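You operate a simulated robot arm through the tools that you are given. There is no shell and no other tool.

Carry out the task below with a simulated robot arm. There is one attempt and no reset: what you move stays moved.

TASK
Change the oil tank's filter cartridge and pump the oil up to the line.
Fine: the dark cartridge goes in the drip tray, the white cartridge into the cartridge seat; shut the tank lid before pumping; use the tank pump alone; spill nothing. Set down upright: dark cartridge. Where these are worked on the way, their far stop is far enough and under half their travel is too little: tank lid.
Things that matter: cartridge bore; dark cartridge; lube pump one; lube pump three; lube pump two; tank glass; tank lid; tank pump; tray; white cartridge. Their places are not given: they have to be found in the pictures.

Only the result counts: the job must be done as asked and must still hold three seconds after the hand-in. Knocking over, shifting, dropping, spilling or breaking anything else fails it. Lids that push on must go on centred and level and be pressed home; caps that screw on are set level and turned clockwise until they are tight.

THE ROBOT
A 7-joint arm with a two-finger parallel gripper, fixed in place. Base frame: the origin is at the foot of the arm, x ahead of it, y to its left, z up. Readings come in cm, degrees, newtons and seconds.
With the tool pointing down near the work surface it reaches from about 44 to 92 cm from the base axis. Its first joint turns from -143.0 to 143.0 degrees. Payload 3 kg.
Tool frame: the origin (TCP) lies between the finger pads and is the grasp point; the fingertips stand 3 cm ahead of it; z points along the fingers, y is the line along which they close. Largest opening 9.4 cm; finger width 2.8, thickness 1; the body of the gripper, 5 by 9.6 cm, starts 5.5 cm behind the TCP.
Orientation is told as [roll, pitch, yaw] about the base's x, y, z axes, in that order, counted from this pose: with the fingers straight down and closing along the base's y, the tool's x points along the base's -x, its y along +y and its z along -z.

THE INTERFACE
- The arm moves only by the tool move_arm. Its argument "rows" is a list of rows, each a list of 7 numbers: the shift along the tool's x, y, z in units of 25 mm (1.0 is 25 mm), then the turn, a rotation vector about the tool's x, y, z in units of 5 degrees (1.0 is 5 degrees), then the gripper command, from -1 (fully open) to 1 (shut), values between in proportion. In form: [[tx, ty, tz, ax, ay, az, grip], ...]. A call has 1 to 20 rows; each row shifts and turns the commanded pose from where the row before left it, along the tool's axes as they then stand. A call with a number of a shift or a turn outside -1 to 1 is refused whole. A row lasts 0.2 s, in which the tool goes at most 5 cm and 8.6 degrees; a call with a longer step from one row to the next is refused whole, and so is a gripper value outside its range. A pose out of reach is approached as far as the arm can. The call stops where the force on the tool passes 90 N (or 10 N more than at its start, if that is more) or the arm is blocked; 0.2 s more then pass. The fingers move at their own pace (about 7.2 cm/s each) and stop on an object; they squeeze with about 25 N. The grip force told is the motor's: it shows also when the fingers shut on nothing. Time passes only in rows, and 0.2 s behind the last, so rows that do not move let the fingers close. The reply holds the time, the measured pose of the TCP, the force on the tool along the base axes, the opening and the grip force, in the units named above and with some noise, with the torque about the TCP (base axes, N m) and any sound that the robot's microphone picked up.
- Cameras (640 x 400 px; columns grow to the right, rows downward): "scene" is fixed at [21.85, -50.1, 144.4]; the picture's right is [0.78, -0.62, 0.00], its down [-0.50, -0.63, -0.59] and it looks along [0.37, 0.46, -0.81] (base axes); focal length 346 px, centre (320, 200). "wrist" rides on the gripper at [7.6, 1.4, -10.3] in the tool frame; the picture's right is [-0.18, 0.98, 0.00], its down [-0.75, -0.14, -0.64] and it looks along [-0.63, -0.12, 0.77] (tool axes); focal length 243 px, centre (320, 200).
- snapshot(camera): a new picture of that camera. No time passes.
- locate(camera, pixels): for up to 12 pixels [column, row] of the newest picture of that camera ("zoom" is the newest enlarged one), the place [x, y, z] in the base frame of the surface seen there, good to about 0.2 cm. No time passes.
- close_up(camera, box): a new picture of the part [left, top, right, bottom] of that camera's present view, enlarged. No time passes.
- hand_in(): hands the job in; it is judged then, once.

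Unless the task says otherwise, let go and move clear before handing in.

The tools are called after "Call:" as a command line: name --pt "numbers of a row" for each row, then --argument value for the rest, lists and objects as JSON in quotes. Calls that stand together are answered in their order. move_arm: Moves the arm, as the interface text tells. Its arguments: {"type":"object","properties":{"rows":{"type":"array","items":{"type":"array","items":{"type":"number"}}}},"required":["rows"]} The other tools are called the same way: snapshot (camera) takes a picture; locate (camera, pixels) gives the place of the surface under pixels of a picture; close_up (camera, box) takes an enlarged picture of a part of a camera's view; hand_in () hands the job in.

At the start:

```text
clock: 0.0
ee_pos: [52.18, -29.74, 107.05]
tcp_rot: [0.0, -0.1, 0.0]
contact_force: [-0.2, 0.7, 0.0]
torque: [0.0, -0.02, 0.0]
opening: 9.38
grip_force: 0.0
```

scene: 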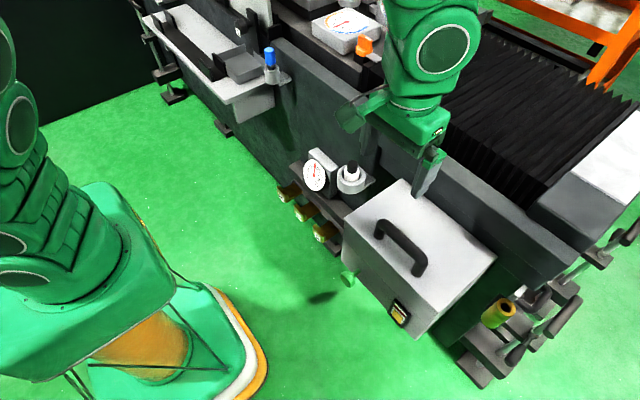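
wrist: 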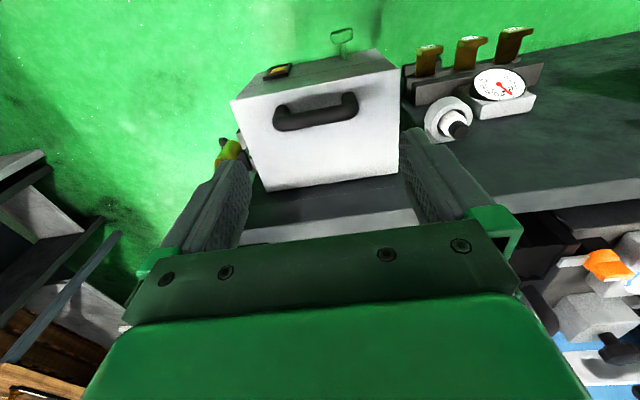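

The scene shows a white tank box with a black handle (around 420,255), a gauge at (317,175), a pump-like thing at (352,178), and yellow items at (290-330,190-235). I'll take enlarged pictures to identify things.

Call:
close_up --camera "scene" --box '[260, 140, 540, 380]'

Call:
close_up --camera "scene" --box '[120, 0, 440, 200]'

Call:
close_up --camera "wrist" --box '[200, 10, 560, 220]'

Call:
close_up --camera "scene" --box '[400, 0, 640, 400]'

```text
1.67 times, centred on (400, 260) of scene
```

zoom: 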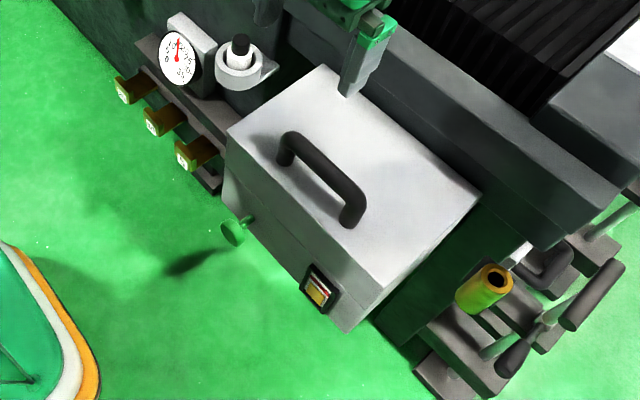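

```text
2.00 times, centred on (280, 100) of scene
```

zoom: 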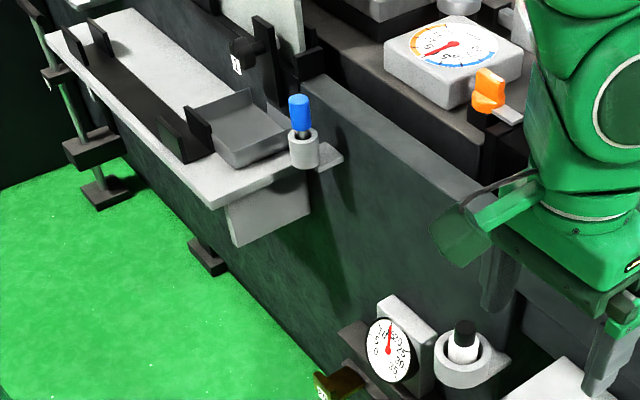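

```text
1.78 times, centred on (380, 115) of wrist
```

zoom: 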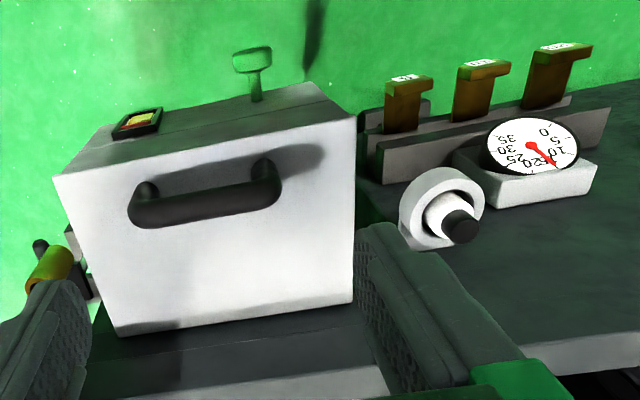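

```text
1.00 times, centred on (520, 200) of scene (not enlarged: the box is as wide or as high as the picture)
```

zoom: 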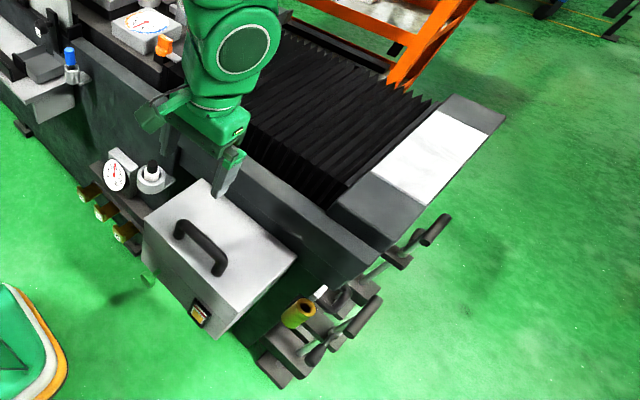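

Several candidates are visible: the tank with lid handle, level glass at (400,313), green T-handle at (348,279), white cartridge at (352,175), tray at (245,65), and levers. I'll locate their places.

Call:
snapshot --camera "scene"

Call:
locate --camera "scene" --pixels '[[410, 182], [496, 256], [418, 303], [346, 236], [380, 226], [416, 270], [400, 313], [348, 279], [353, 165], [350, 180], [362, 185], [500, 306]]'

Call:
locate --camera "scene" --pixels '[[270, 50], [272, 75], [245, 70], [228, 80], [262, 70], [315, 178], [283, 190], [300, 212], [322, 232], [190, 50], [345, 30], [366, 45]]'

```text
taken
```

scene: 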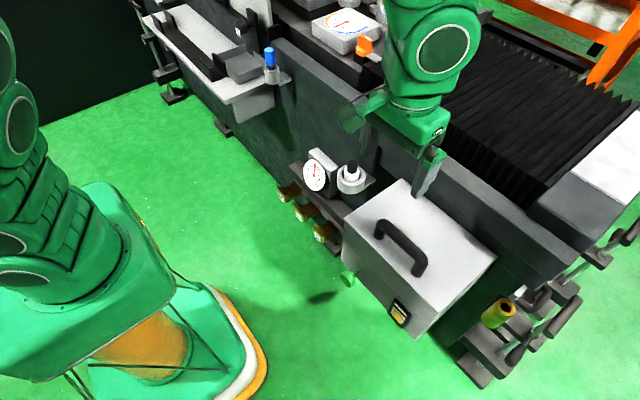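

```text
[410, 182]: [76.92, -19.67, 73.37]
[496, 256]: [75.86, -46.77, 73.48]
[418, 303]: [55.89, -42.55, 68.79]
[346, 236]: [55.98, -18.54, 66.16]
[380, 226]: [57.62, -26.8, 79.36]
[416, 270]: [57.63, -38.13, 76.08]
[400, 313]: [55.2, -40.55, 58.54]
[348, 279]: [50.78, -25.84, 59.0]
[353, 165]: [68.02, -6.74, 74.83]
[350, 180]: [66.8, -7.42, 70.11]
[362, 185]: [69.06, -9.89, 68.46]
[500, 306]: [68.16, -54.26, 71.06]
```

```text
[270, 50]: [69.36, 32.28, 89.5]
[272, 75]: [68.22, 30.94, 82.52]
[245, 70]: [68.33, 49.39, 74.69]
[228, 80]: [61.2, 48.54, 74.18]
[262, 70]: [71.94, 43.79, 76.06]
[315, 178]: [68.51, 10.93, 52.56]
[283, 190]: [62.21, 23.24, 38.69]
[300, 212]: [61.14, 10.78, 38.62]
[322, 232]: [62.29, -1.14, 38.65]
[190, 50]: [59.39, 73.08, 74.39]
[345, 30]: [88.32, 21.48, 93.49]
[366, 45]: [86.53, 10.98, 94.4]
```

The tank spans x 56–77, y −18…−46, top z≈73; the white cartridge sits in a holder at about (68,−7,75). I'll look closer at the green T-handle, the glass, the tray and white cartridge holder.

Call:
close_up --camera "scene" --box '[330, 250, 430, 340]'

Call:
close_up --camera "scene" --box '[270, 140, 390, 250]'

Call:
close_up --camera "scene" --box '[200, 30, 300, 110]'

Call:
close_up --camera "wrist" --box '[220, 20, 400, 130]'

Call:
close_up --camera "wrist" --box '[390, 10, 570, 140]'

```text
4.44 times, centred on (380, 295) of scene
```

zoom: 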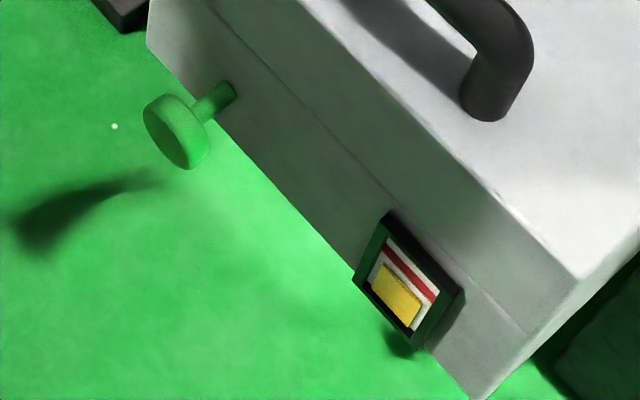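

```text
3.64 times, centred on (330, 195) of scene
```

zoom: 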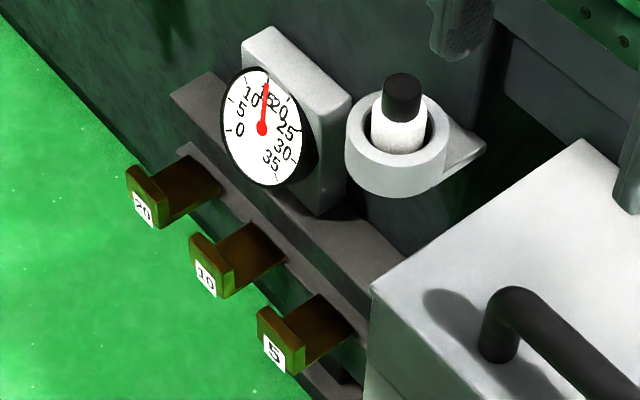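

```text
5.00 times, centred on (250, 70) of scene
```

zoom: 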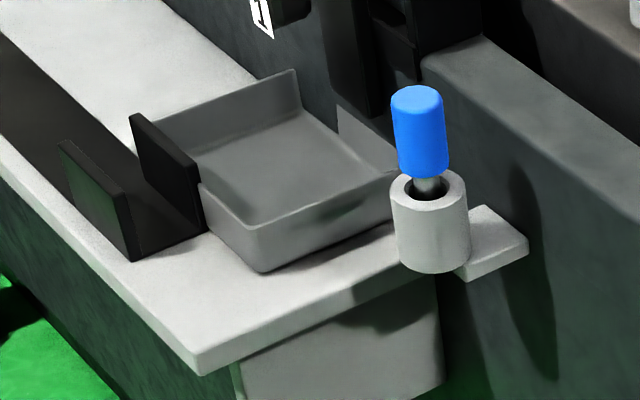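

```text
3.56 times, centred on (310, 75) of wrist
```

zoom: 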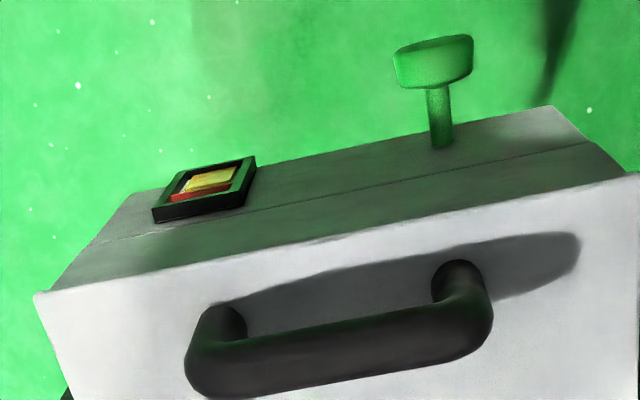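

```text
3.08 times, centred on (480, 75) of wrist
```

zoom: 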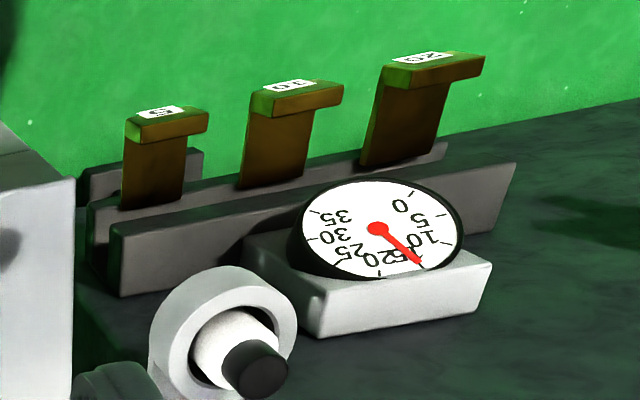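

The tank pump is a green push button on the tank's front, and the glass shows yellow oil below a red line. Next I measure lid, handle, and seam.

Call:
close_up --camera "scene" --box '[335, 170, 505, 345]'

```text
2.29 times, centred on (420, 258) of scene
```

zoom: 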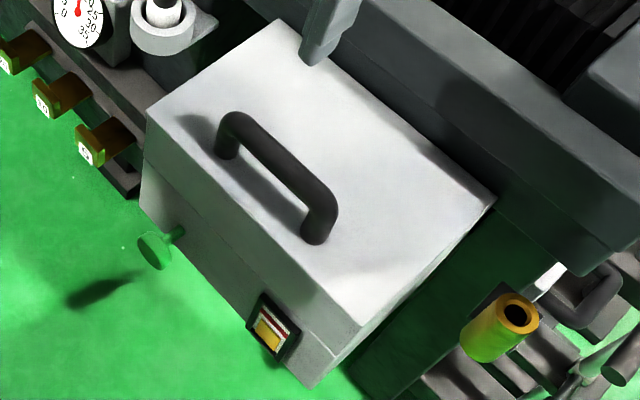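

Call:
locate --camera "zoom" --pixels '[[277, 25], [490, 205], [362, 322], [150, 113], [235, 120], [280, 165], [325, 200], [225, 155], [315, 238], [340, 320], [320, 350], [310, 382]]'

Call:
locate --camera "zoom" --pixels '[[145, 155], [140, 200], [155, 250], [180, 232], [267, 335], [278, 320], [285, 310], [270, 340], [165, 15], [165, 35], [145, 40], [190, 35]]'

```text
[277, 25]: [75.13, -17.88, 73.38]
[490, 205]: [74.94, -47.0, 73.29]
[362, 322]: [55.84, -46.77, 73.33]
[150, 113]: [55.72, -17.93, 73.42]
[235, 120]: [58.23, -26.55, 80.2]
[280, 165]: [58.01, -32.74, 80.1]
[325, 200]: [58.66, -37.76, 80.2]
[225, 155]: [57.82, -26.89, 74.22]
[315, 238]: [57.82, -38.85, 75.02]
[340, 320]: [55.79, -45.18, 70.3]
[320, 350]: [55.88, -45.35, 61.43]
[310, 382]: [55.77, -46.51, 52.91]
```

```text
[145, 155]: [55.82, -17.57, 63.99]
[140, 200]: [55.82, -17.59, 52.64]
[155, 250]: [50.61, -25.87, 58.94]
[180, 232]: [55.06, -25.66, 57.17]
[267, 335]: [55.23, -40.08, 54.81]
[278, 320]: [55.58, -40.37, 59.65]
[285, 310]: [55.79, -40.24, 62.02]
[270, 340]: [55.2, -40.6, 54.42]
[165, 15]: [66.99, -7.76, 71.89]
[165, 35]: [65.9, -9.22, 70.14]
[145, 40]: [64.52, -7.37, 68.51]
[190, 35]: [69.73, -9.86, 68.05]
```

The tank box is x 55.8–75.5, y −47…−18, top z 73.4, with the handle bar at x≈58.3, y −26…−39, z≈79. I check the structure behind the tank and the tray region.

Call:
locate --camera "scene" --pixels '[[470, 170], [520, 210], [560, 250], [440, 175], [500, 200], [385, 140], [480, 130], [540, 205], [400, 150], [365, 140], [330, 110], [460, 200]]'

Call:
close_up --camera "scene" --box '[200, 30, 300, 110]'

Call:
locate --camera "zoom" --pixels '[[205, 190], [260, 262], [400, 185], [295, 75], [290, 180], [240, 215], [350, 160], [280, 110], [140, 125], [415, 110], [430, 215], [210, 160]]'

```text
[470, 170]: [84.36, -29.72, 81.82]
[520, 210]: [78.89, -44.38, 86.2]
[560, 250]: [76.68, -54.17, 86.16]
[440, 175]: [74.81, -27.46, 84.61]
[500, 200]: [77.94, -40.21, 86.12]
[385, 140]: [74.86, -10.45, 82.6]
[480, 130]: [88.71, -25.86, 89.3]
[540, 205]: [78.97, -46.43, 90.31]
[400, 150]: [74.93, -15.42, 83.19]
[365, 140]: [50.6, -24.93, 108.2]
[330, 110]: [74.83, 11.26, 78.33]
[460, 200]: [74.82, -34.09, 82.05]
```

```text
5.00 times, centred on (250, 70) of scene
```

zoom: 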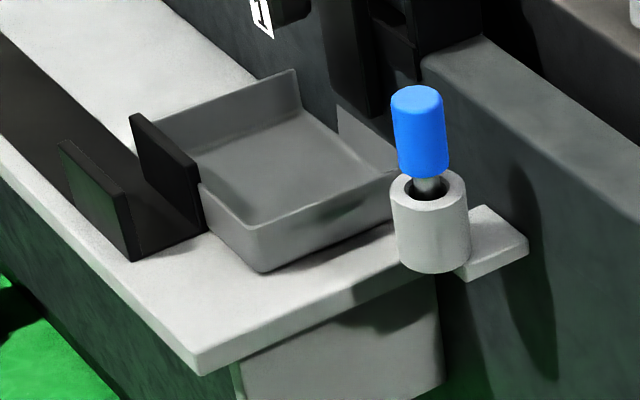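

```text
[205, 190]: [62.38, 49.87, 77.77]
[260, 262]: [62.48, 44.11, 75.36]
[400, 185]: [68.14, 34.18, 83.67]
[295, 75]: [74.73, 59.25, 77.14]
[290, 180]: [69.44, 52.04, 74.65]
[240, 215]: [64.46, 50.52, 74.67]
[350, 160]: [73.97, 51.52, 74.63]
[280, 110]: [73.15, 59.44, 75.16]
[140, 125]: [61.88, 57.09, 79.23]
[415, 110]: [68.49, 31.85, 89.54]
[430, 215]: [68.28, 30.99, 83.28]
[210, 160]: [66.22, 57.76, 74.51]
```

The machine wall behind the tank is at x≈75 with a ridge top at z≈86, so the lid most likely hinges at the back edge. The tray floor is at z≈74.6 around (68.5,51.5). I now yaw the gripper −90° so the fingers close across the handle bar.

Call:
move_arm --pt "0 0 0 0 0 1 -1" --pt "0 0 0 0 0 1 -1" --pt "0 0 0 0 0 1 -1" --pt "0 0 0 0 0 1 -1" --pt "0 0 0 0 0 1 -1" --pt "0 0 0 0 0 1 -1" --pt "0 0 0 0 0 1 -1" --pt "0 0 0 0 0 1 -1" --pt "0 0 0 0 0 1 -1" --pt "0 0 0 0 0 1 -1" --pt "0 0 0 0 0 1 -1" --pt "0 0 0 0 0 1 -1" --pt "0 0 0 0 0 1 -1" --pt "0 0 0 0 0 1 -1" --pt "0 0 0 0 0 1 -1" --pt "0 0 0 0 0 1 -1" --pt "0 0 0 0 0 1 -1" --pt "0 0 0 0 0 1 -1"

Call:
snapshot --camera "wrist"

```text
clock: 3.8
ee_pos: [52.15, -29.8, 106.92]
tcp_rot: [0.0, 0.0, -89.9]
contact_force: [0.3, -0.5, -0.4]
torque: [-0.02, -0.01, -0.04]
opening: 9.4
grip_force: 0.0
```

```text
taken
```

wrist: 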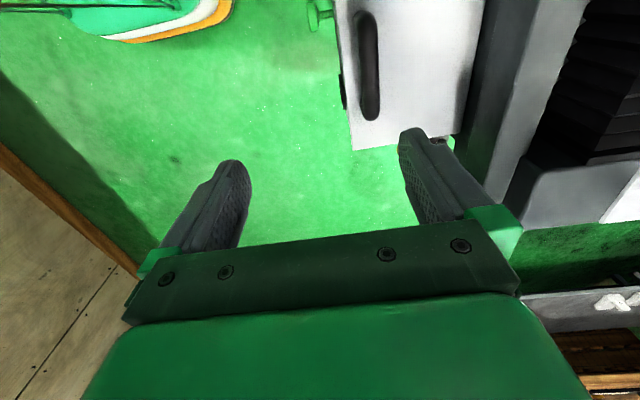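

The yaw is now −89.9° as wished (tool x = +y, tool y = +x). I move above the handle bar (58.3, −32.6) at z≈88.

Call:
move_arm --pt "-0.14 0.31 0.95 0 0 0 -1" --pt "-0.14 0.31 0.95 0 0 0 -1" --pt "-0.14 0.31 0.95 0 0 0 -1" --pt "-0.14 0.31 0.95 0 0 0 -1" --pt "-0.14 0.31 0.95 0 0 0 -1" --pt "-0.14 0.31 0.95 0 0 0 -1" --pt "-0.14 0.31 0.95 0 0 0 -1" --pt "-0.14 0.29 0.95 0 0 0 -1" --pt "0 0 0 0 0 0 -1"

Call:
snapshot --camera "wrist"

Call:
snapshot --camera "scene"

```text
clock: 5.8
ee_pos: [58.17, -32.31, 87.96]
tcp_rot: [0.1, -0.1, -90.0]
contact_force: [0.0, 0.7, 0.6]
torque: [0.0, 0.01, -0.03]
opening: 9.39
grip_force: 0.1
```

```text
taken
```

wrist: 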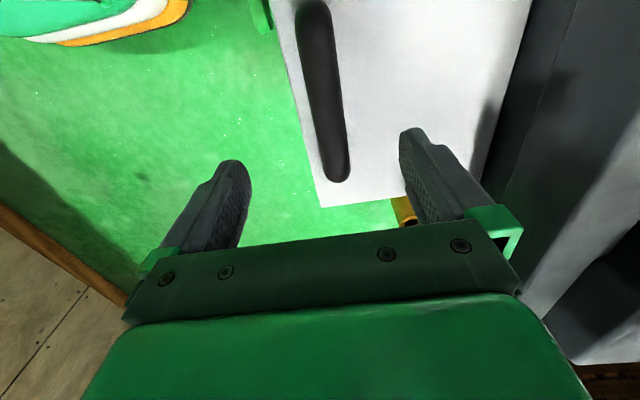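

```text
taken
```

scene: 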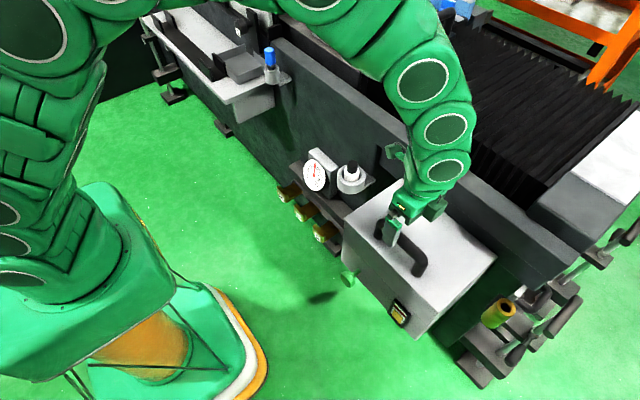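

The handle bar appears in the wrist view from (315,10) to (337,170). I locate the bar and lid points precisely.

Call:
locate --camera "wrist" --pixels '[[305, 60], [325, 60], [340, 60], [315, 120], [330, 120], [343, 120], [322, 170], [345, 170], [400, 60], [480, 60], [505, 90], [300, 100]]'

```text
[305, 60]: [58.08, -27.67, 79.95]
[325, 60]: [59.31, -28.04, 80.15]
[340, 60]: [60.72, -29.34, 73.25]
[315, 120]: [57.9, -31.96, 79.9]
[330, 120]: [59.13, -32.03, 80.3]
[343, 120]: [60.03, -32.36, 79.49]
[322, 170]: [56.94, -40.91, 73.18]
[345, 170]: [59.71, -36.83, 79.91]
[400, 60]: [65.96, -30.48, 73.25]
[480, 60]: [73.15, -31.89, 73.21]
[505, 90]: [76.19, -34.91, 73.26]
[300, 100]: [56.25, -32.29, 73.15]
```

The bar centre is near x≈58.95, z≈79.1. I descend over it and close the fingers.

Call:
move_arm --pt "0 0.31 0.9 0 0 0 -1" --pt "0 0 0.9 0 0 0 -1" --pt "0 0 0.9 0 0 0 -1" --pt "0 0 0.84 0 0 0 -1" --pt "0 0 0 0 0 0 1" --pt "0 0 0 0 0 0 1" --pt "0 0 0 0 0 0 1" --pt "0 0 0 0 0 0 1" --pt "0 0 0 0 0 0 1"

Call:
snapshot --camera "wrist"

```text
clock: 7.8
ee_pos: [59.08, -32.46, 79.16]
tcp_rot: [-0.1, 0.0, -90.0]
contact_force: [-24.3, 0.4, 4.2]
torque: [0.41, 0.28, -0.01]
opening: 3.03
grip_force: 45.3
```

```text
taken
```

wrist: 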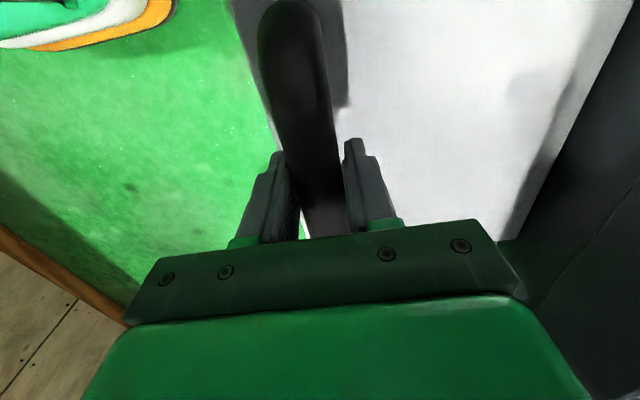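

The fingers stopped at 3.03 cm with a −24 N side force, so the bar lies slightly nearer to the base. I shift a little in −x to relax and check.

Call:
move_arm --pt "0 -0.06 0 0 0 0 1" --pt "0 -0.06 0 0 0 0 1" --pt "0 0 0 0 0 0 1"

Call:
close_up --camera "wrist" --box '[220, 100, 420, 250]'

```text
clock: 8.6
ee_pos: [59.01, -32.46, 79.26]
tcp_rot: [0.2, -0.1, -89.9]
contact_force: [26.9, 16.0, -10.9]
torque: [0.43, -0.11, -0.04]
opening: 3.03
grip_force: 44.9
```

```text
2.67 times, centred on (320, 175) of wrist
```

zoom: 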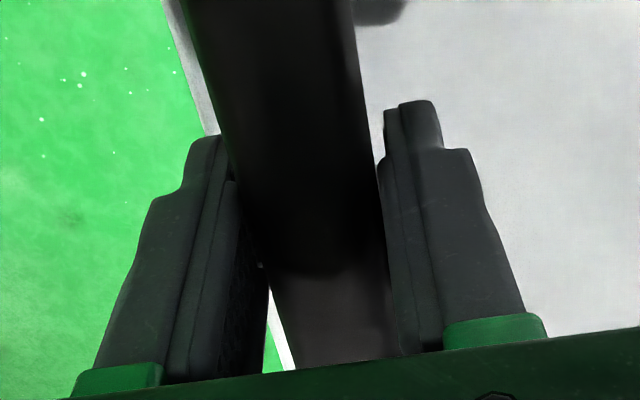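

The force flipped to +27 N, so the bar is centred about 0.15 cm back. I recentre and begin lifting a little to feel how the lid moves.

Call:
move_arm --pt "0 0.06 0 0 0 0 1" --pt "0 0.06 -0.2 0 0 0 1" --pt "0 0.06 -0.2 0 0 0 1"

```text
clock: 9.4
ee_pos: [59.44, -32.5, 80.05]
tcp_rot: [0.0, 0.0, -90.0]
contact_force: [27.2, 12.4, -16.6]
torque: [0.04, 0.14, -0.11]
opening: 3.03
grip_force: 44.8
```

The lid follows: x moved +0.43 for z +0.79. I continue the arc with that ratio and correct the x offset.

Call:
move_arm --pt "0 0.15 0 0 0 0 1" --pt "0 0.11 -0.2 0 0 0 1" --pt "0 0.11 -0.2 0 0 0 1" --pt "0 0.11 -0.2 0 0 0 1"

```text
clock: 10.4
ee_pos: [60.35, -32.77, 81.61]
tcp_rot: [0.0, 0.1, -90.0]
contact_force: [-70.5, 2.1, 32.6]
torque: [0.01, 0.26, -0.02]
opening: 3.02
grip_force: 45.2
```

The −70/+33 N force is along the radius (I pushed towards the hinge), which places the hinge at about (76.3, 72.6). I relieve outward by 0.2 cm and follow the arc with small steps.

Call:
move_arm --pt "0 -0.07 -0.03 0 0 0 1" --pt "0 0.11 -0.2 0 0 0 1" --pt "0 0.12 -0.2 0 0 0 1" --pt "0 0 0 0 0 0 1"

```text
clock: 11.4
ee_pos: [61.05, -32.78, 82.69]
tcp_rot: [0.2, -0.1, -90.1]
contact_force: [-9.8, -33.0, 3.9]
torque: [-0.04, -0.04, 0.03]
opening: 3.05
grip_force: 44.7
```

Forces are now near neutral at (61.05, 82.69). I continue on the arc about hinge ≈(76.2, 71.7), also relieving the −33 N in y.

Call:
move_arm --pt "-0.1 0.16 -0.205 0 0 0 1" --pt "0 0.16 -0.205 0 0 0 1" --pt "0 0.175 -0.195 0 0 0 1" --pt "0 0.175 -0.195 0 0 0 1" --pt "0 0 0 0 0 0 1"

```text
clock: 12.6
ee_pos: [62.54, -32.72, 84.76]
tcp_rot: [-0.1, 0.0, -89.9]
contact_force: [-6.8, 28.9, 0.5]
torque: [0.56, 0.12, -0.08]
opening: 3.0
grip_force: 45.3
```

Tracking well at (62.54, 84.76) with low radial force. I continue along the arc.

Call:
move_arm --pt "0.04 0.188 -0.182 0 0 0 1" --pt "0 0.188 -0.182 0 0 0 1" --pt "0 0.2 -0.168 0 0 0 1" --pt "0 0.2 -0.168 0 0 0 1" --pt "0 0.21 -0.152 0 0 0 1" --pt "0 0.21 -0.152 0 0 0 1" --pt "0 0 0 0 0 0 1"

Call:
snapshot --camera "scene"

```text
clock: 14.2
ee_pos: [65.4, -32.78, 87.25]
tcp_rot: [0.2, 0.0, -90.0]
contact_force: [-7.8, -7.3, 5.5]
torque: [0.34, 0.06, -0.05]
opening: 3.02
grip_force: 45.0
```

```text
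taken
```

scene: 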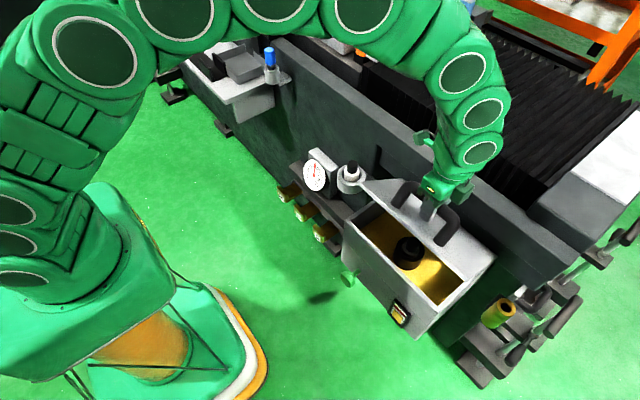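

The lid is lifting (about 33°), and the inside shows the yellow oil deck and a dark cartridge at (408,252). I keep going along the arc.

Call:
move_arm --pt "0 0.222 -0.138 0 0 0 1" --pt "0 0.222 -0.138 0 0 0 1" --pt "0 0.23 -0.124 0 0 0 1" --pt "0 0.23 -0.124 0 0 0 1" --pt "0 0.24 -0.106 0 0 0 1" --pt "0 0.24 -0.106 0 0 0 1" --pt "0 0 0 0 0 0 1"

```text
clock: 15.8
ee_pos: [69.14, -32.89, 89.18]
tcp_rot: [0.1, 0.0, -89.9]
contact_force: [-5.7, -7.3, 7.1]
torque: [-0.34, 0.05, 0.06]
opening: 3.03
grip_force: 45.2
```

Still tracking well (69.14, 89.18; lid ≈45°). I continue towards the far stop.

Call:
move_arm --pt "0 0.244 -0.088 0 0 0 1" --pt "0 0.244 -0.088 0 0 0 1" --pt "0 0.252 -0.072 0 0 0 1" --pt "0 0.252 -0.072 0 0 0 1" --pt "0 0.254 -0.056 0 0 0 1" --pt "0 0.254 -0.056 0 0 0 1" --pt "0 0 0 0 0 0 1"

```text
clock: 17.4
ee_pos: [72.77, -32.67, 90.2]
tcp_rot: [-0.1, 0.1, -89.9]
contact_force: [-2.6, -4.4, -8.6]
torque: [0.69, 0.27, 0.05]
opening: 3.0
grip_force: 44.6
```

At (72.77, 90.2), lid ≈56°, forces low. Continue.

Call:
move_arm --pt "0 0.26 -0.036 0 0 0 1" --pt "0 0.26 -0.036 0 0 0 1" --pt "0 0.26 -0.018 0 0 0 1" --pt "0 0.26 -0.018 0 0 0 1" --pt "0 0.26 0 0 0 0 1" --pt "0 0.26 0 0 0 0 1" --pt "0 0 0 0 0 0 1"

Call:
snapshot --camera "scene"

```text
clock: 19.0
ee_pos: [76.67, -32.76, 90.5]
tcp_rot: [0.0, 0.0, -89.9]
contact_force: [-3.4, 6.4, -1.6]
torque: [-0.34, 0.27, -0.05]
opening: 3.0
grip_force: 45.2
```

```text
taken
```

scene: 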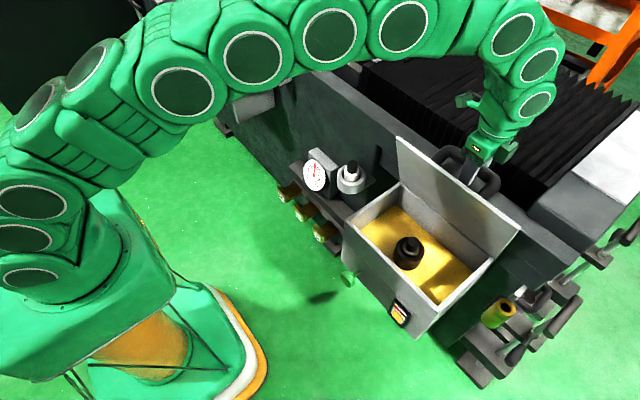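

The lid is at about 68° and moving freely. I continue slowly, watching for the stop.

Call:
move_arm --pt "0 0.26 0.018 0 0 0 1" --pt "0 0.26 0.018 0 0 0 1" --pt "0 0.26 0.036 0 0 0 1" --pt "0 0.26 0.036 0 0 0 1" --pt "0 0 0 0 0 0 1"

```text
clock: 20.2
ee_pos: [79.15, -32.84, 90.12]
tcp_rot: [0.1, -0.1, -90.0]
contact_force: [1.1, -1.4, 9.3]
torque: [0.04, 0.06, -0.05]
opening: 3.02
grip_force: 44.4
```

Still free at about 76°. I go on by small steps.

Call:
move_arm --pt "0 0.254 0.056 0 0 0 1" --pt "0 0.254 0.056 0 0 0 1" --pt "0 0.252 0.072 0 0 0 1" --pt "0 0.252 0.072 0 0 0 1" --pt "0 0 0 0 0 0 1"

Call:
snapshot --camera "scene"

```text
clock: 21.4
ee_pos: [81.72, -32.74, 89.42]
tcp_rot: [-0.1, -0.1, -90.1]
contact_force: [-3.5, -5.8, -13.2]
torque: [-0.01, -0.08, -0.01]
opening: 3.02
grip_force: 44.9
```

```text
taken
```

scene: 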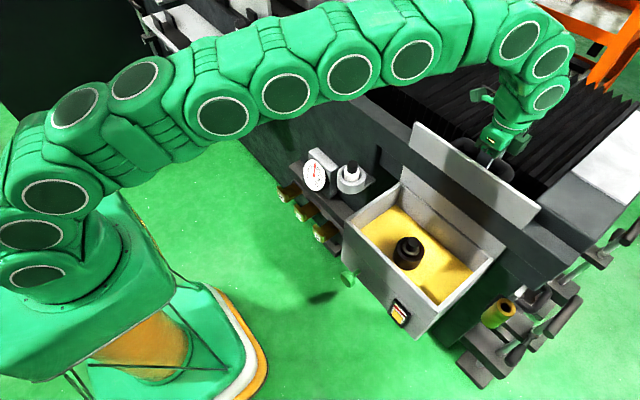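

Lid ≈84°. I advance a little more to find the stop, in small steps.

Call:
move_arm --pt "0 0.244 0.088 0 0 0 1" --pt "0 0.244 0.088 0 0 0 1" --pt "0 0 0 0 0 0 1"

```text
clock: 21.9
ee_pos: [82.02, -32.71, 89.22]
tcp_rot: [-0.7, 0.2, -90.1]
contact_force: [-29.9, 10.4, 26.8]
torque: [-0.01, 0.17, 0.68]
opening: 3.05
grip_force: 45.0
stopped in row 2: the force on the tool passed its limit at 112 N (the readings are from after the stop); the commanded pose is now the measured one
```

A stop was met at about 85° (112 N), which should be the lid's far stop. I open the fingers only slightly first to see whether the lid stays.

Call:
move_arm --pt "0 0 0 0 0 0 0.15" --pt "0 0 0 0 0 0 0.15" --pt "0 0 0 0 0 0 0.15" --pt "0 0 0 0 0 0 0.15" --pt "0 0 0 0 0 0 0.15"

Call:
snapshot --camera "wrist"

Call:
snapshot --camera "scene"

```text
clock: 23.1
ee_pos: [82.03, -32.82, 89.21]
tcp_rot: [-0.7, 0.2, -90.1]
contact_force: [-54.8, 14.1, 28.8]
torque: [0.13, -0.61, 1.2]
opening: 3.06
grip_force: 0.0
```

```text
taken
```

wrist: 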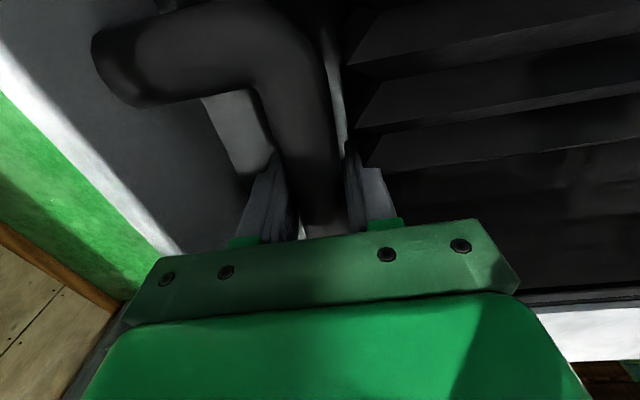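

```text
taken
```

scene: 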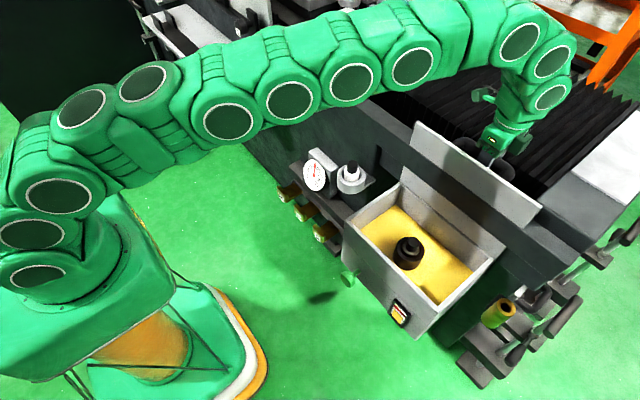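

The fingers did not open (3.06 cm) and a −55 N force acts in x: perhaps the outer finger touches the bellows. I look closer.

Call:
close_up --camera "wrist" --box '[180, 90, 480, 280]'

Call:
close_up --camera "scene" --box '[390, 90, 570, 220]'

Call:
locate --camera "wrist" --pixels '[[360, 170], [385, 120], [400, 100], [420, 180], [450, 80], [350, 100], [150, 60], [220, 120], [290, 120], [320, 120], [230, 80], [400, 160]]'

```text
2.11 times, centred on (330, 185) of wrist
```

zoom: 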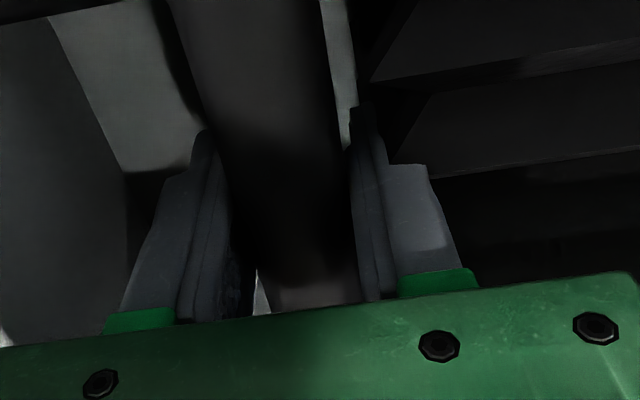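

```text
3.08 times, centred on (480, 155) of scene
```

zoom: 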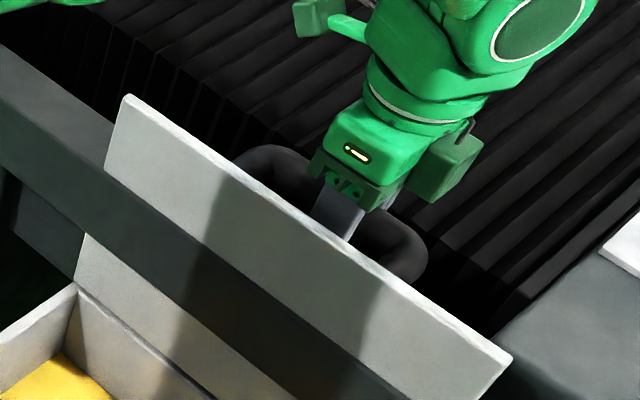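

```text
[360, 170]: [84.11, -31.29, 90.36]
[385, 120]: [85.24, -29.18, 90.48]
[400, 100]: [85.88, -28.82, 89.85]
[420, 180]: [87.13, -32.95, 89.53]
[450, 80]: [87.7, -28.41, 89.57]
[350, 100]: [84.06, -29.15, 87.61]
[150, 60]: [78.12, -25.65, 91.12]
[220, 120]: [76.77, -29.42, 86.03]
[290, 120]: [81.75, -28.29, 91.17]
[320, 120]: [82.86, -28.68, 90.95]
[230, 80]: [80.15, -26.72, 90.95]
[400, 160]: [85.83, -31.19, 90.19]
```

The bellows (x≈85, z≈90) block the outer finger, so the "stop" was the finger, not the lid. I back off 0.5 cm in −x with a slightly wider grip and check which finger the bar rests on.

Call:
move_arm --pt "0 -0.1 0 0 0 0 0.2" --pt "0 -0.1 0 0 0 0 0.2" --pt "0 0 0 0 0 0 0.2" --pt "0 0 0 0 0 0 0.2"

Call:
close_up --camera "wrist" --box '[180, 90, 480, 280]'

```text
clock: 24.1
ee_pos: [81.66, -32.71, 89.19]
tcp_rot: [-0.7, 0.3, -90.0]
contact_force: [-2.2, -0.9, -0.9]
torque: [-0.03, 0.02, 0.0]
opening: 3.67
grip_force: 0.0
```

```text
2.11 times, centred on (330, 185) of wrist
```

zoom: 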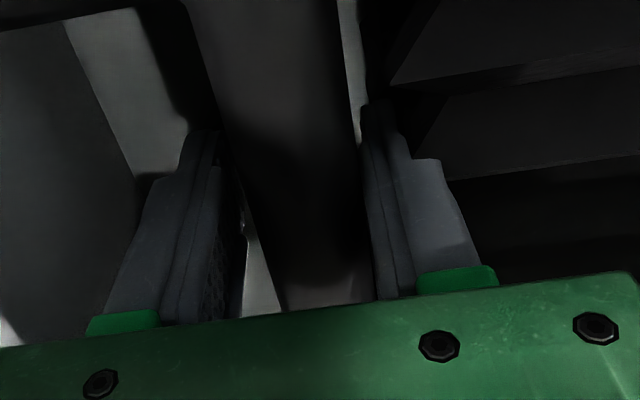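

The bar stayed where it was while the fingers loosened, so the lid holds by itself. I centre the fingers on the bar and lift straight out.

Call:
move_arm --pt "0 0.05 0 0 0 0 0.2" --pt "0 0 -0.4 0 0 0 0.2" --pt "0 0 -0.6 0 0 0 0.2" --pt "0 0 -0.8 0 0 0 0.2" --pt "0 0 -0.8 0 0 0 0.2" --pt "0 0 -0.8 0 0 0 0.2"

Call:
snapshot --camera "scene"

Call:
snapshot --camera "wrist"

```text
clock: 25.5
ee_pos: [81.95, -32.9, 97.85]
tcp_rot: [-0.6, 0.2, -90.1]
contact_force: [-0.1, 0.0, 0.5]
torque: [0.0, 0.01, 0.01]
opening: 3.78
grip_force: 0.0
```

```text
taken
```

scene: 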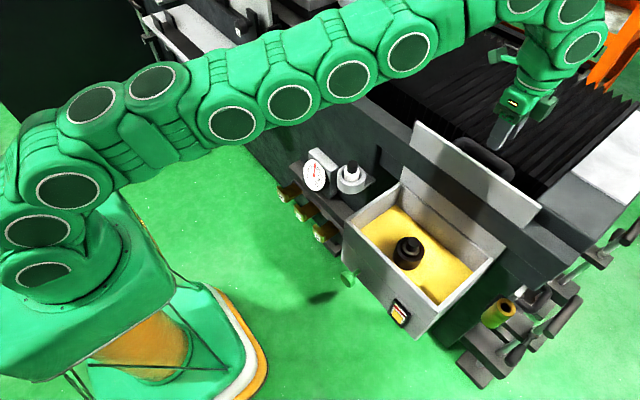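

```text
taken
```

wrist: 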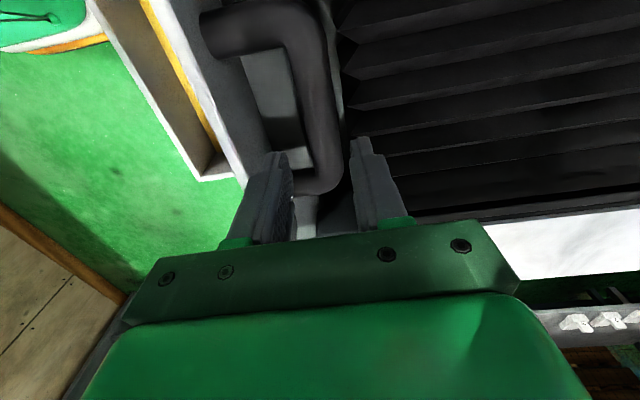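

The lid stays open by itself. Now I measure the lid position and the dark cartridge in the bore.

Call:
close_up --camera "scene" --box '[335, 110, 545, 345]'

Call:
locate --camera "scene" --pixels '[[416, 128], [536, 208], [420, 175], [480, 215], [460, 170], [408, 241], [408, 255], [400, 265], [418, 262], [380, 235], [450, 270], [425, 240]]'

```text
1.70 times, centred on (440, 228) of scene
```

zoom: 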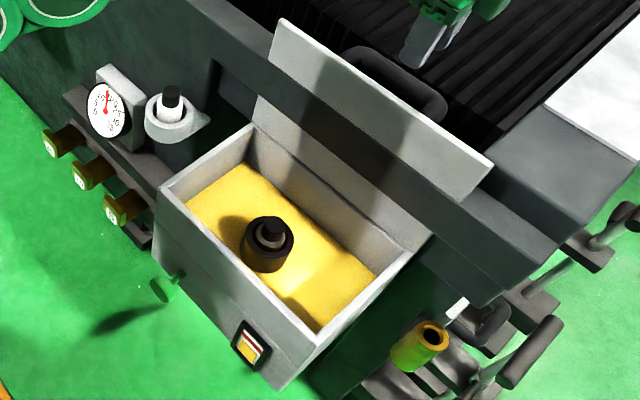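

```text
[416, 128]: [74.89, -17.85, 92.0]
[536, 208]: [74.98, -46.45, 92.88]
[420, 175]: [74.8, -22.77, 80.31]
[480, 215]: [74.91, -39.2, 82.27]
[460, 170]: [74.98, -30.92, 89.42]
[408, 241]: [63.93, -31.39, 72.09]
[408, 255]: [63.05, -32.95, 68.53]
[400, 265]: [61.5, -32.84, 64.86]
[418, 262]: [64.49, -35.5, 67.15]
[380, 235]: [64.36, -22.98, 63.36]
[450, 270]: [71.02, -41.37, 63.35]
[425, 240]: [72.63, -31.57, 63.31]
```

The lid stands vertical (face at x≈74.9). The oil deck is at z≈63.3 and the dark cartridge is at about (63.5,−32.5). I take enlarged views for exact geometry.

Call:
close_up --camera "scene" --box '[380, 220, 440, 280]'

Call:
locate --camera "zoom" --pixels '[[320, 130], [300, 110], [340, 110], [320, 90], [320, 165], [280, 150], [370, 150], [260, 170], [380, 180], [300, 210], [320, 250], [270, 250]]'

Call:
close_up --camera "scene" --box '[325, 150, 385, 210]'

Call:
locate --camera "zoom" --pixels '[[320, 90], [300, 110], [340, 110], [310, 200], [265, 180], [350, 180], [300, 260], [240, 200], [380, 200], [300, 300], [255, 250], [310, 150]]'

```text
6.67 times, centred on (410, 250) of scene
```

zoom: 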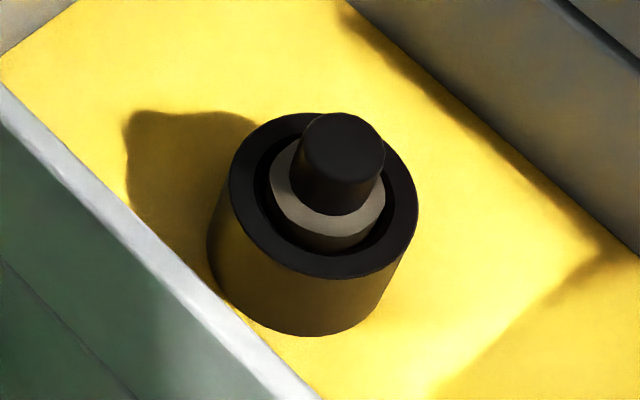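

```text
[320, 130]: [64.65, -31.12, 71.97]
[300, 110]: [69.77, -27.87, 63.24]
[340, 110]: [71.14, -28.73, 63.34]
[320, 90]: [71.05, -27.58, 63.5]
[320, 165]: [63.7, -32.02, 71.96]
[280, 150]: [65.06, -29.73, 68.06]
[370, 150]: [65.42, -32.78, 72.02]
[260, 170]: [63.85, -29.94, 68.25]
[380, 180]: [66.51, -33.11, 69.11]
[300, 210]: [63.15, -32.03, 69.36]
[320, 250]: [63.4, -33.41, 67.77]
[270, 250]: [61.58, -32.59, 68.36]
```

```text
6.67 times, centred on (355, 180) of scene
```

zoom: 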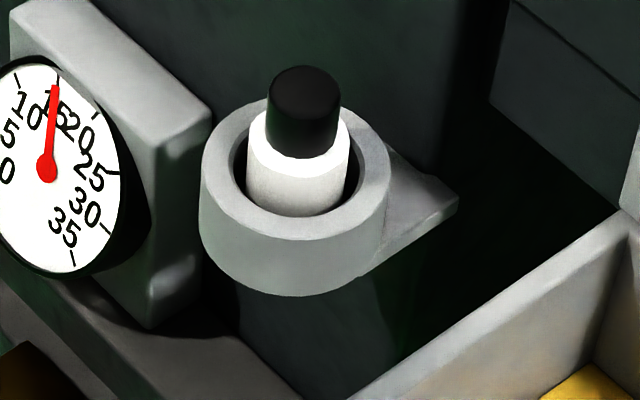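

```text
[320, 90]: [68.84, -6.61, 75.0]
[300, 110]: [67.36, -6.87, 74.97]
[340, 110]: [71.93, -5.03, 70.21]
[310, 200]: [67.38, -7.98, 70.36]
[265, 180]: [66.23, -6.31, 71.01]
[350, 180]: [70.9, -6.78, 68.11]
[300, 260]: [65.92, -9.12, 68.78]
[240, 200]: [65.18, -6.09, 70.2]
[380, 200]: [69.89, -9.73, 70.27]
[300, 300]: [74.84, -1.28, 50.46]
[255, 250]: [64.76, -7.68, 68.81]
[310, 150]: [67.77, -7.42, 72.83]
```

The cartridge knob (dia≈3, z 69.4–72.0) is near (64.8,−32.1); the bore rim is at z≈68.3. The white one is near (68,−6.5), knob top z 75. I rise over the lid's edge and move back above the bore.

Call:
move_arm --pt "0 0 -0.9 0 0 0 0.2" --pt "0 0 -0.9 0 0 0 0.2" --pt "0.04 -0.86 0 0 0 0 -0.2" --pt "0.04 -0.86 0 0 0 0 -0.2" --pt "0.04 -0.86 0 0 0 0 -0.2" --pt "0.04 -0.86 0 0 0 0 -0.2" --pt "0.04 -0.86 0 0 0 0 -0.2" --pt "0.04 -0.86 0 0 0 0 -0.2" --pt "0.04 -0.86 0 0 0 0 -0.2" --pt "0.04 -0.86 0 0 0 0 -0.2" --pt "0 0 0 0 0 0 -0.2"

Call:
snapshot --camera "scene"

```text
clock: 27.9
ee_pos: [64.42, -32.1, 100.96]
tcp_rot: [-0.6, 0.2, -90.0]
contact_force: [-0.4, 0.0, -0.3]
torque: [0.0, 0.0, -0.01]
opening: 5.63
grip_force: 0.1
out of reach, approached as far as the arm can: row 2
```

```text
taken
```

scene: 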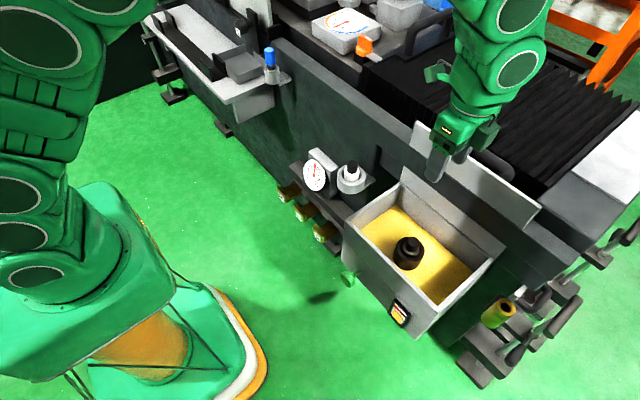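

The lid stays put. I rotate back to yaw 0 over the tank so the wrist camera looks into it, and correct the 0.6° roll.

Call:
move_arm --pt "0 0 0 0 0.12 0 -0.2" --pt "0 0 0 0 0 -1 -0.2" --pt "0 0 0 0 0 -1 -0.2" --pt "0 0 0 0 0 -1 -0.2" --pt "0 0 0 0 0 -1 -0.2" --pt "0 0 0 0 0 -1 -0.2" --pt "0 0 0 0 0 -1 -0.2" --pt "0 0 0 0 0 -1 -0.2" --pt "0 0 0 0 0 -1 -0.2" --pt "0 0 0 0 0 -1 -0.2" --pt "0 0 0 0 0 -1 -0.2" --pt "0 0 0 0 0 -1 -0.2" --pt "0 0 0 0 0 -1 -0.2" --pt "0 0 0 0 0 -1 -0.2" --pt "0 0 0 0 0 -1 -0.2" --pt "0 0 0 0 0 -1 -0.2" --pt "0 0 0 0 0 -1 -0.2" --pt "0 0 0 0 0 -1 -0.2" --pt "0 0 0 0 0 -1 -0.2" --pt "0 0 0 0 0 0 -0.2"

Call:
snapshot --camera "wrist"

```text
clock: 32.1
ee_pos: [64.42, -32.03, 101.16]
tcp_rot: [0.8, 0.7, 0.0]
contact_force: [0.2, 0.8, -0.7]
torque: [0.01, -0.03, 0.04]
opening: 5.63
grip_force: 0.1
```

```text
taken
```

wrist: 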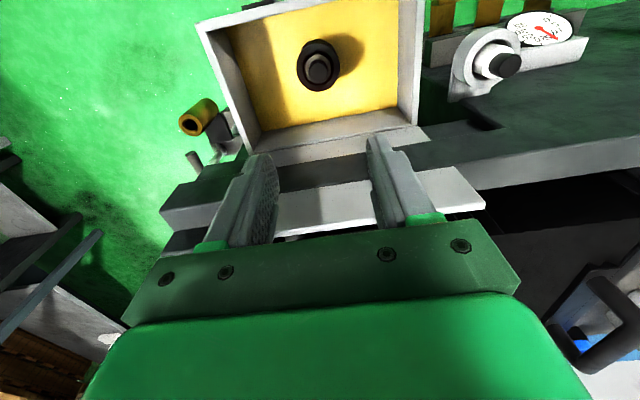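

The wrist view now shows the dark cartridge at (318,68) and the white one at (503,65). I locate both in this view and correct the small tilt.

Call:
close_up --camera "wrist" --box '[270, 20, 370, 110]'

Call:
locate --camera "zoom" --pixels '[[320, 215], [300, 200], [340, 230], [295, 235], [345, 205], [310, 180], [320, 150], [310, 100], [230, 200], [405, 210], [310, 290], [180, 100]]'

Call:
close_up --camera "wrist" --box '[440, 20, 550, 110]'

Call:
locate --camera "zoom" --pixels '[[390, 250], [370, 240], [410, 255], [385, 280], [400, 225], [320, 230], [300, 260], [250, 200], [180, 250], [330, 130], [250, 330], [330, 190]]'

```text
4.44 times, centred on (320, 65) of wrist
```

zoom: 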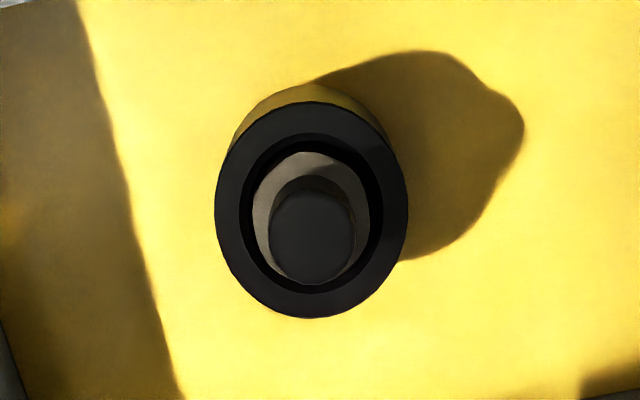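

```text
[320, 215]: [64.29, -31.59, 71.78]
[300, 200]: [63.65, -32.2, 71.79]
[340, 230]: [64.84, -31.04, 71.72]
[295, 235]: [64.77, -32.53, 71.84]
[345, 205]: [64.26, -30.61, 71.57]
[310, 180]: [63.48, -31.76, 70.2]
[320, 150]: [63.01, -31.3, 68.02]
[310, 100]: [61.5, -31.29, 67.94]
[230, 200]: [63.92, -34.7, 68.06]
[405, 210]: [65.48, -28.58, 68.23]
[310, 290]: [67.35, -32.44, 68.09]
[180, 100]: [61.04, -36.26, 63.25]
```

```text
4.44 times, centred on (495, 65) of wrist
```

zoom: 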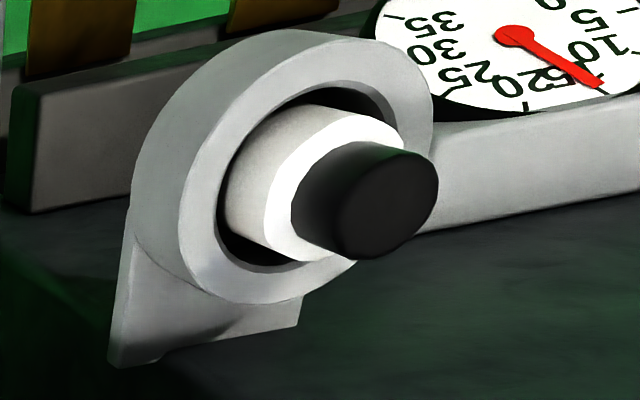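

```text
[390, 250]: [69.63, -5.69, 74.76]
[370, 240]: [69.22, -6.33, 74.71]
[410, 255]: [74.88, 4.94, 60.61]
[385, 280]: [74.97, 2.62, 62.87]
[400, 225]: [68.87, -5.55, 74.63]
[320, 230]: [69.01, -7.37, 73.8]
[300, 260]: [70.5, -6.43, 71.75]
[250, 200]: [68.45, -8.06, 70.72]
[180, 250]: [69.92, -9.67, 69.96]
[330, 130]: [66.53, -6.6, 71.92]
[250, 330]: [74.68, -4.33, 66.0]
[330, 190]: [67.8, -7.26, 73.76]
```

The dark cartridge axis is about (64.85,−32.0). I correct tilt and descend above it to z≈80 for a check.

Call:
move_arm --pt "-0.17 0 0 0.16 -0.14 0 -0.2" --pt "0 0 0.94 0 0 0 -0.2" --pt "0 0 0.94 0 0 0 -0.2" --pt "0 0 0.94 0 0 0 -0.2" --pt "0 0 0.94 0 0 0 -0.2" --pt "0 0 0.94 0 0 0 -0.2" --pt "0 0 0.94 0 0 0 -0.2" --pt "0 0 0.94 0 0 0 -0.2" --pt "0 0 0.94 0 0 0 -0.2" --pt "0 0 0.94 0 0 0 -0.2" --pt "0 0 0 0 0 0 -0.2"

Call:
snapshot --camera "wrist"

Call:
close_up --camera "scene" --box '[360, 190, 460, 290]'

```text
clock: 34.5
ee_pos: [64.84, -31.77, 79.84]
tcp_rot: [0.0, 0.0, 0.0]
contact_force: [0.1, -0.6, 0.2]
torque: [0.02, 0.0, -0.05]
opening: 5.62
grip_force: 0.1
```

```text
taken
```

wrist: 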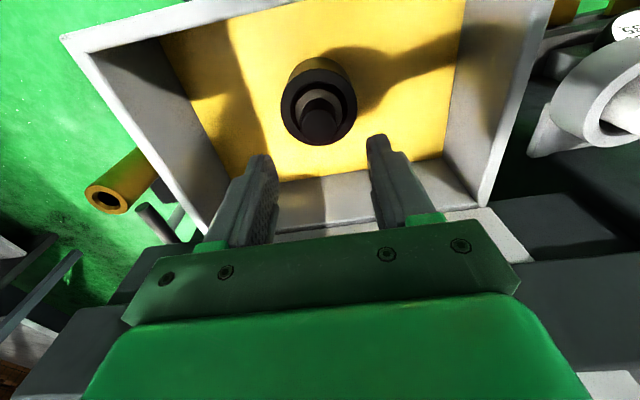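

```text
4.00 times, centred on (410, 240) of scene
```

zoom: 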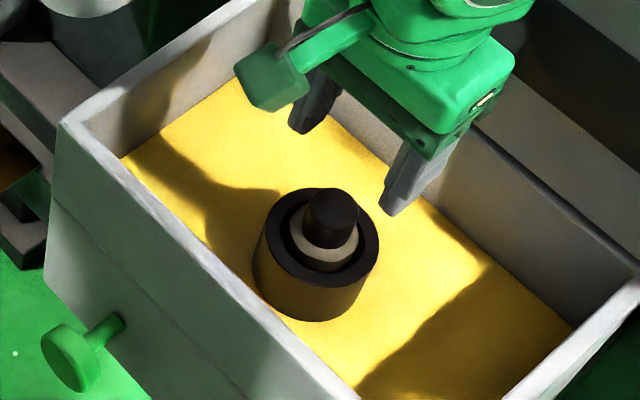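

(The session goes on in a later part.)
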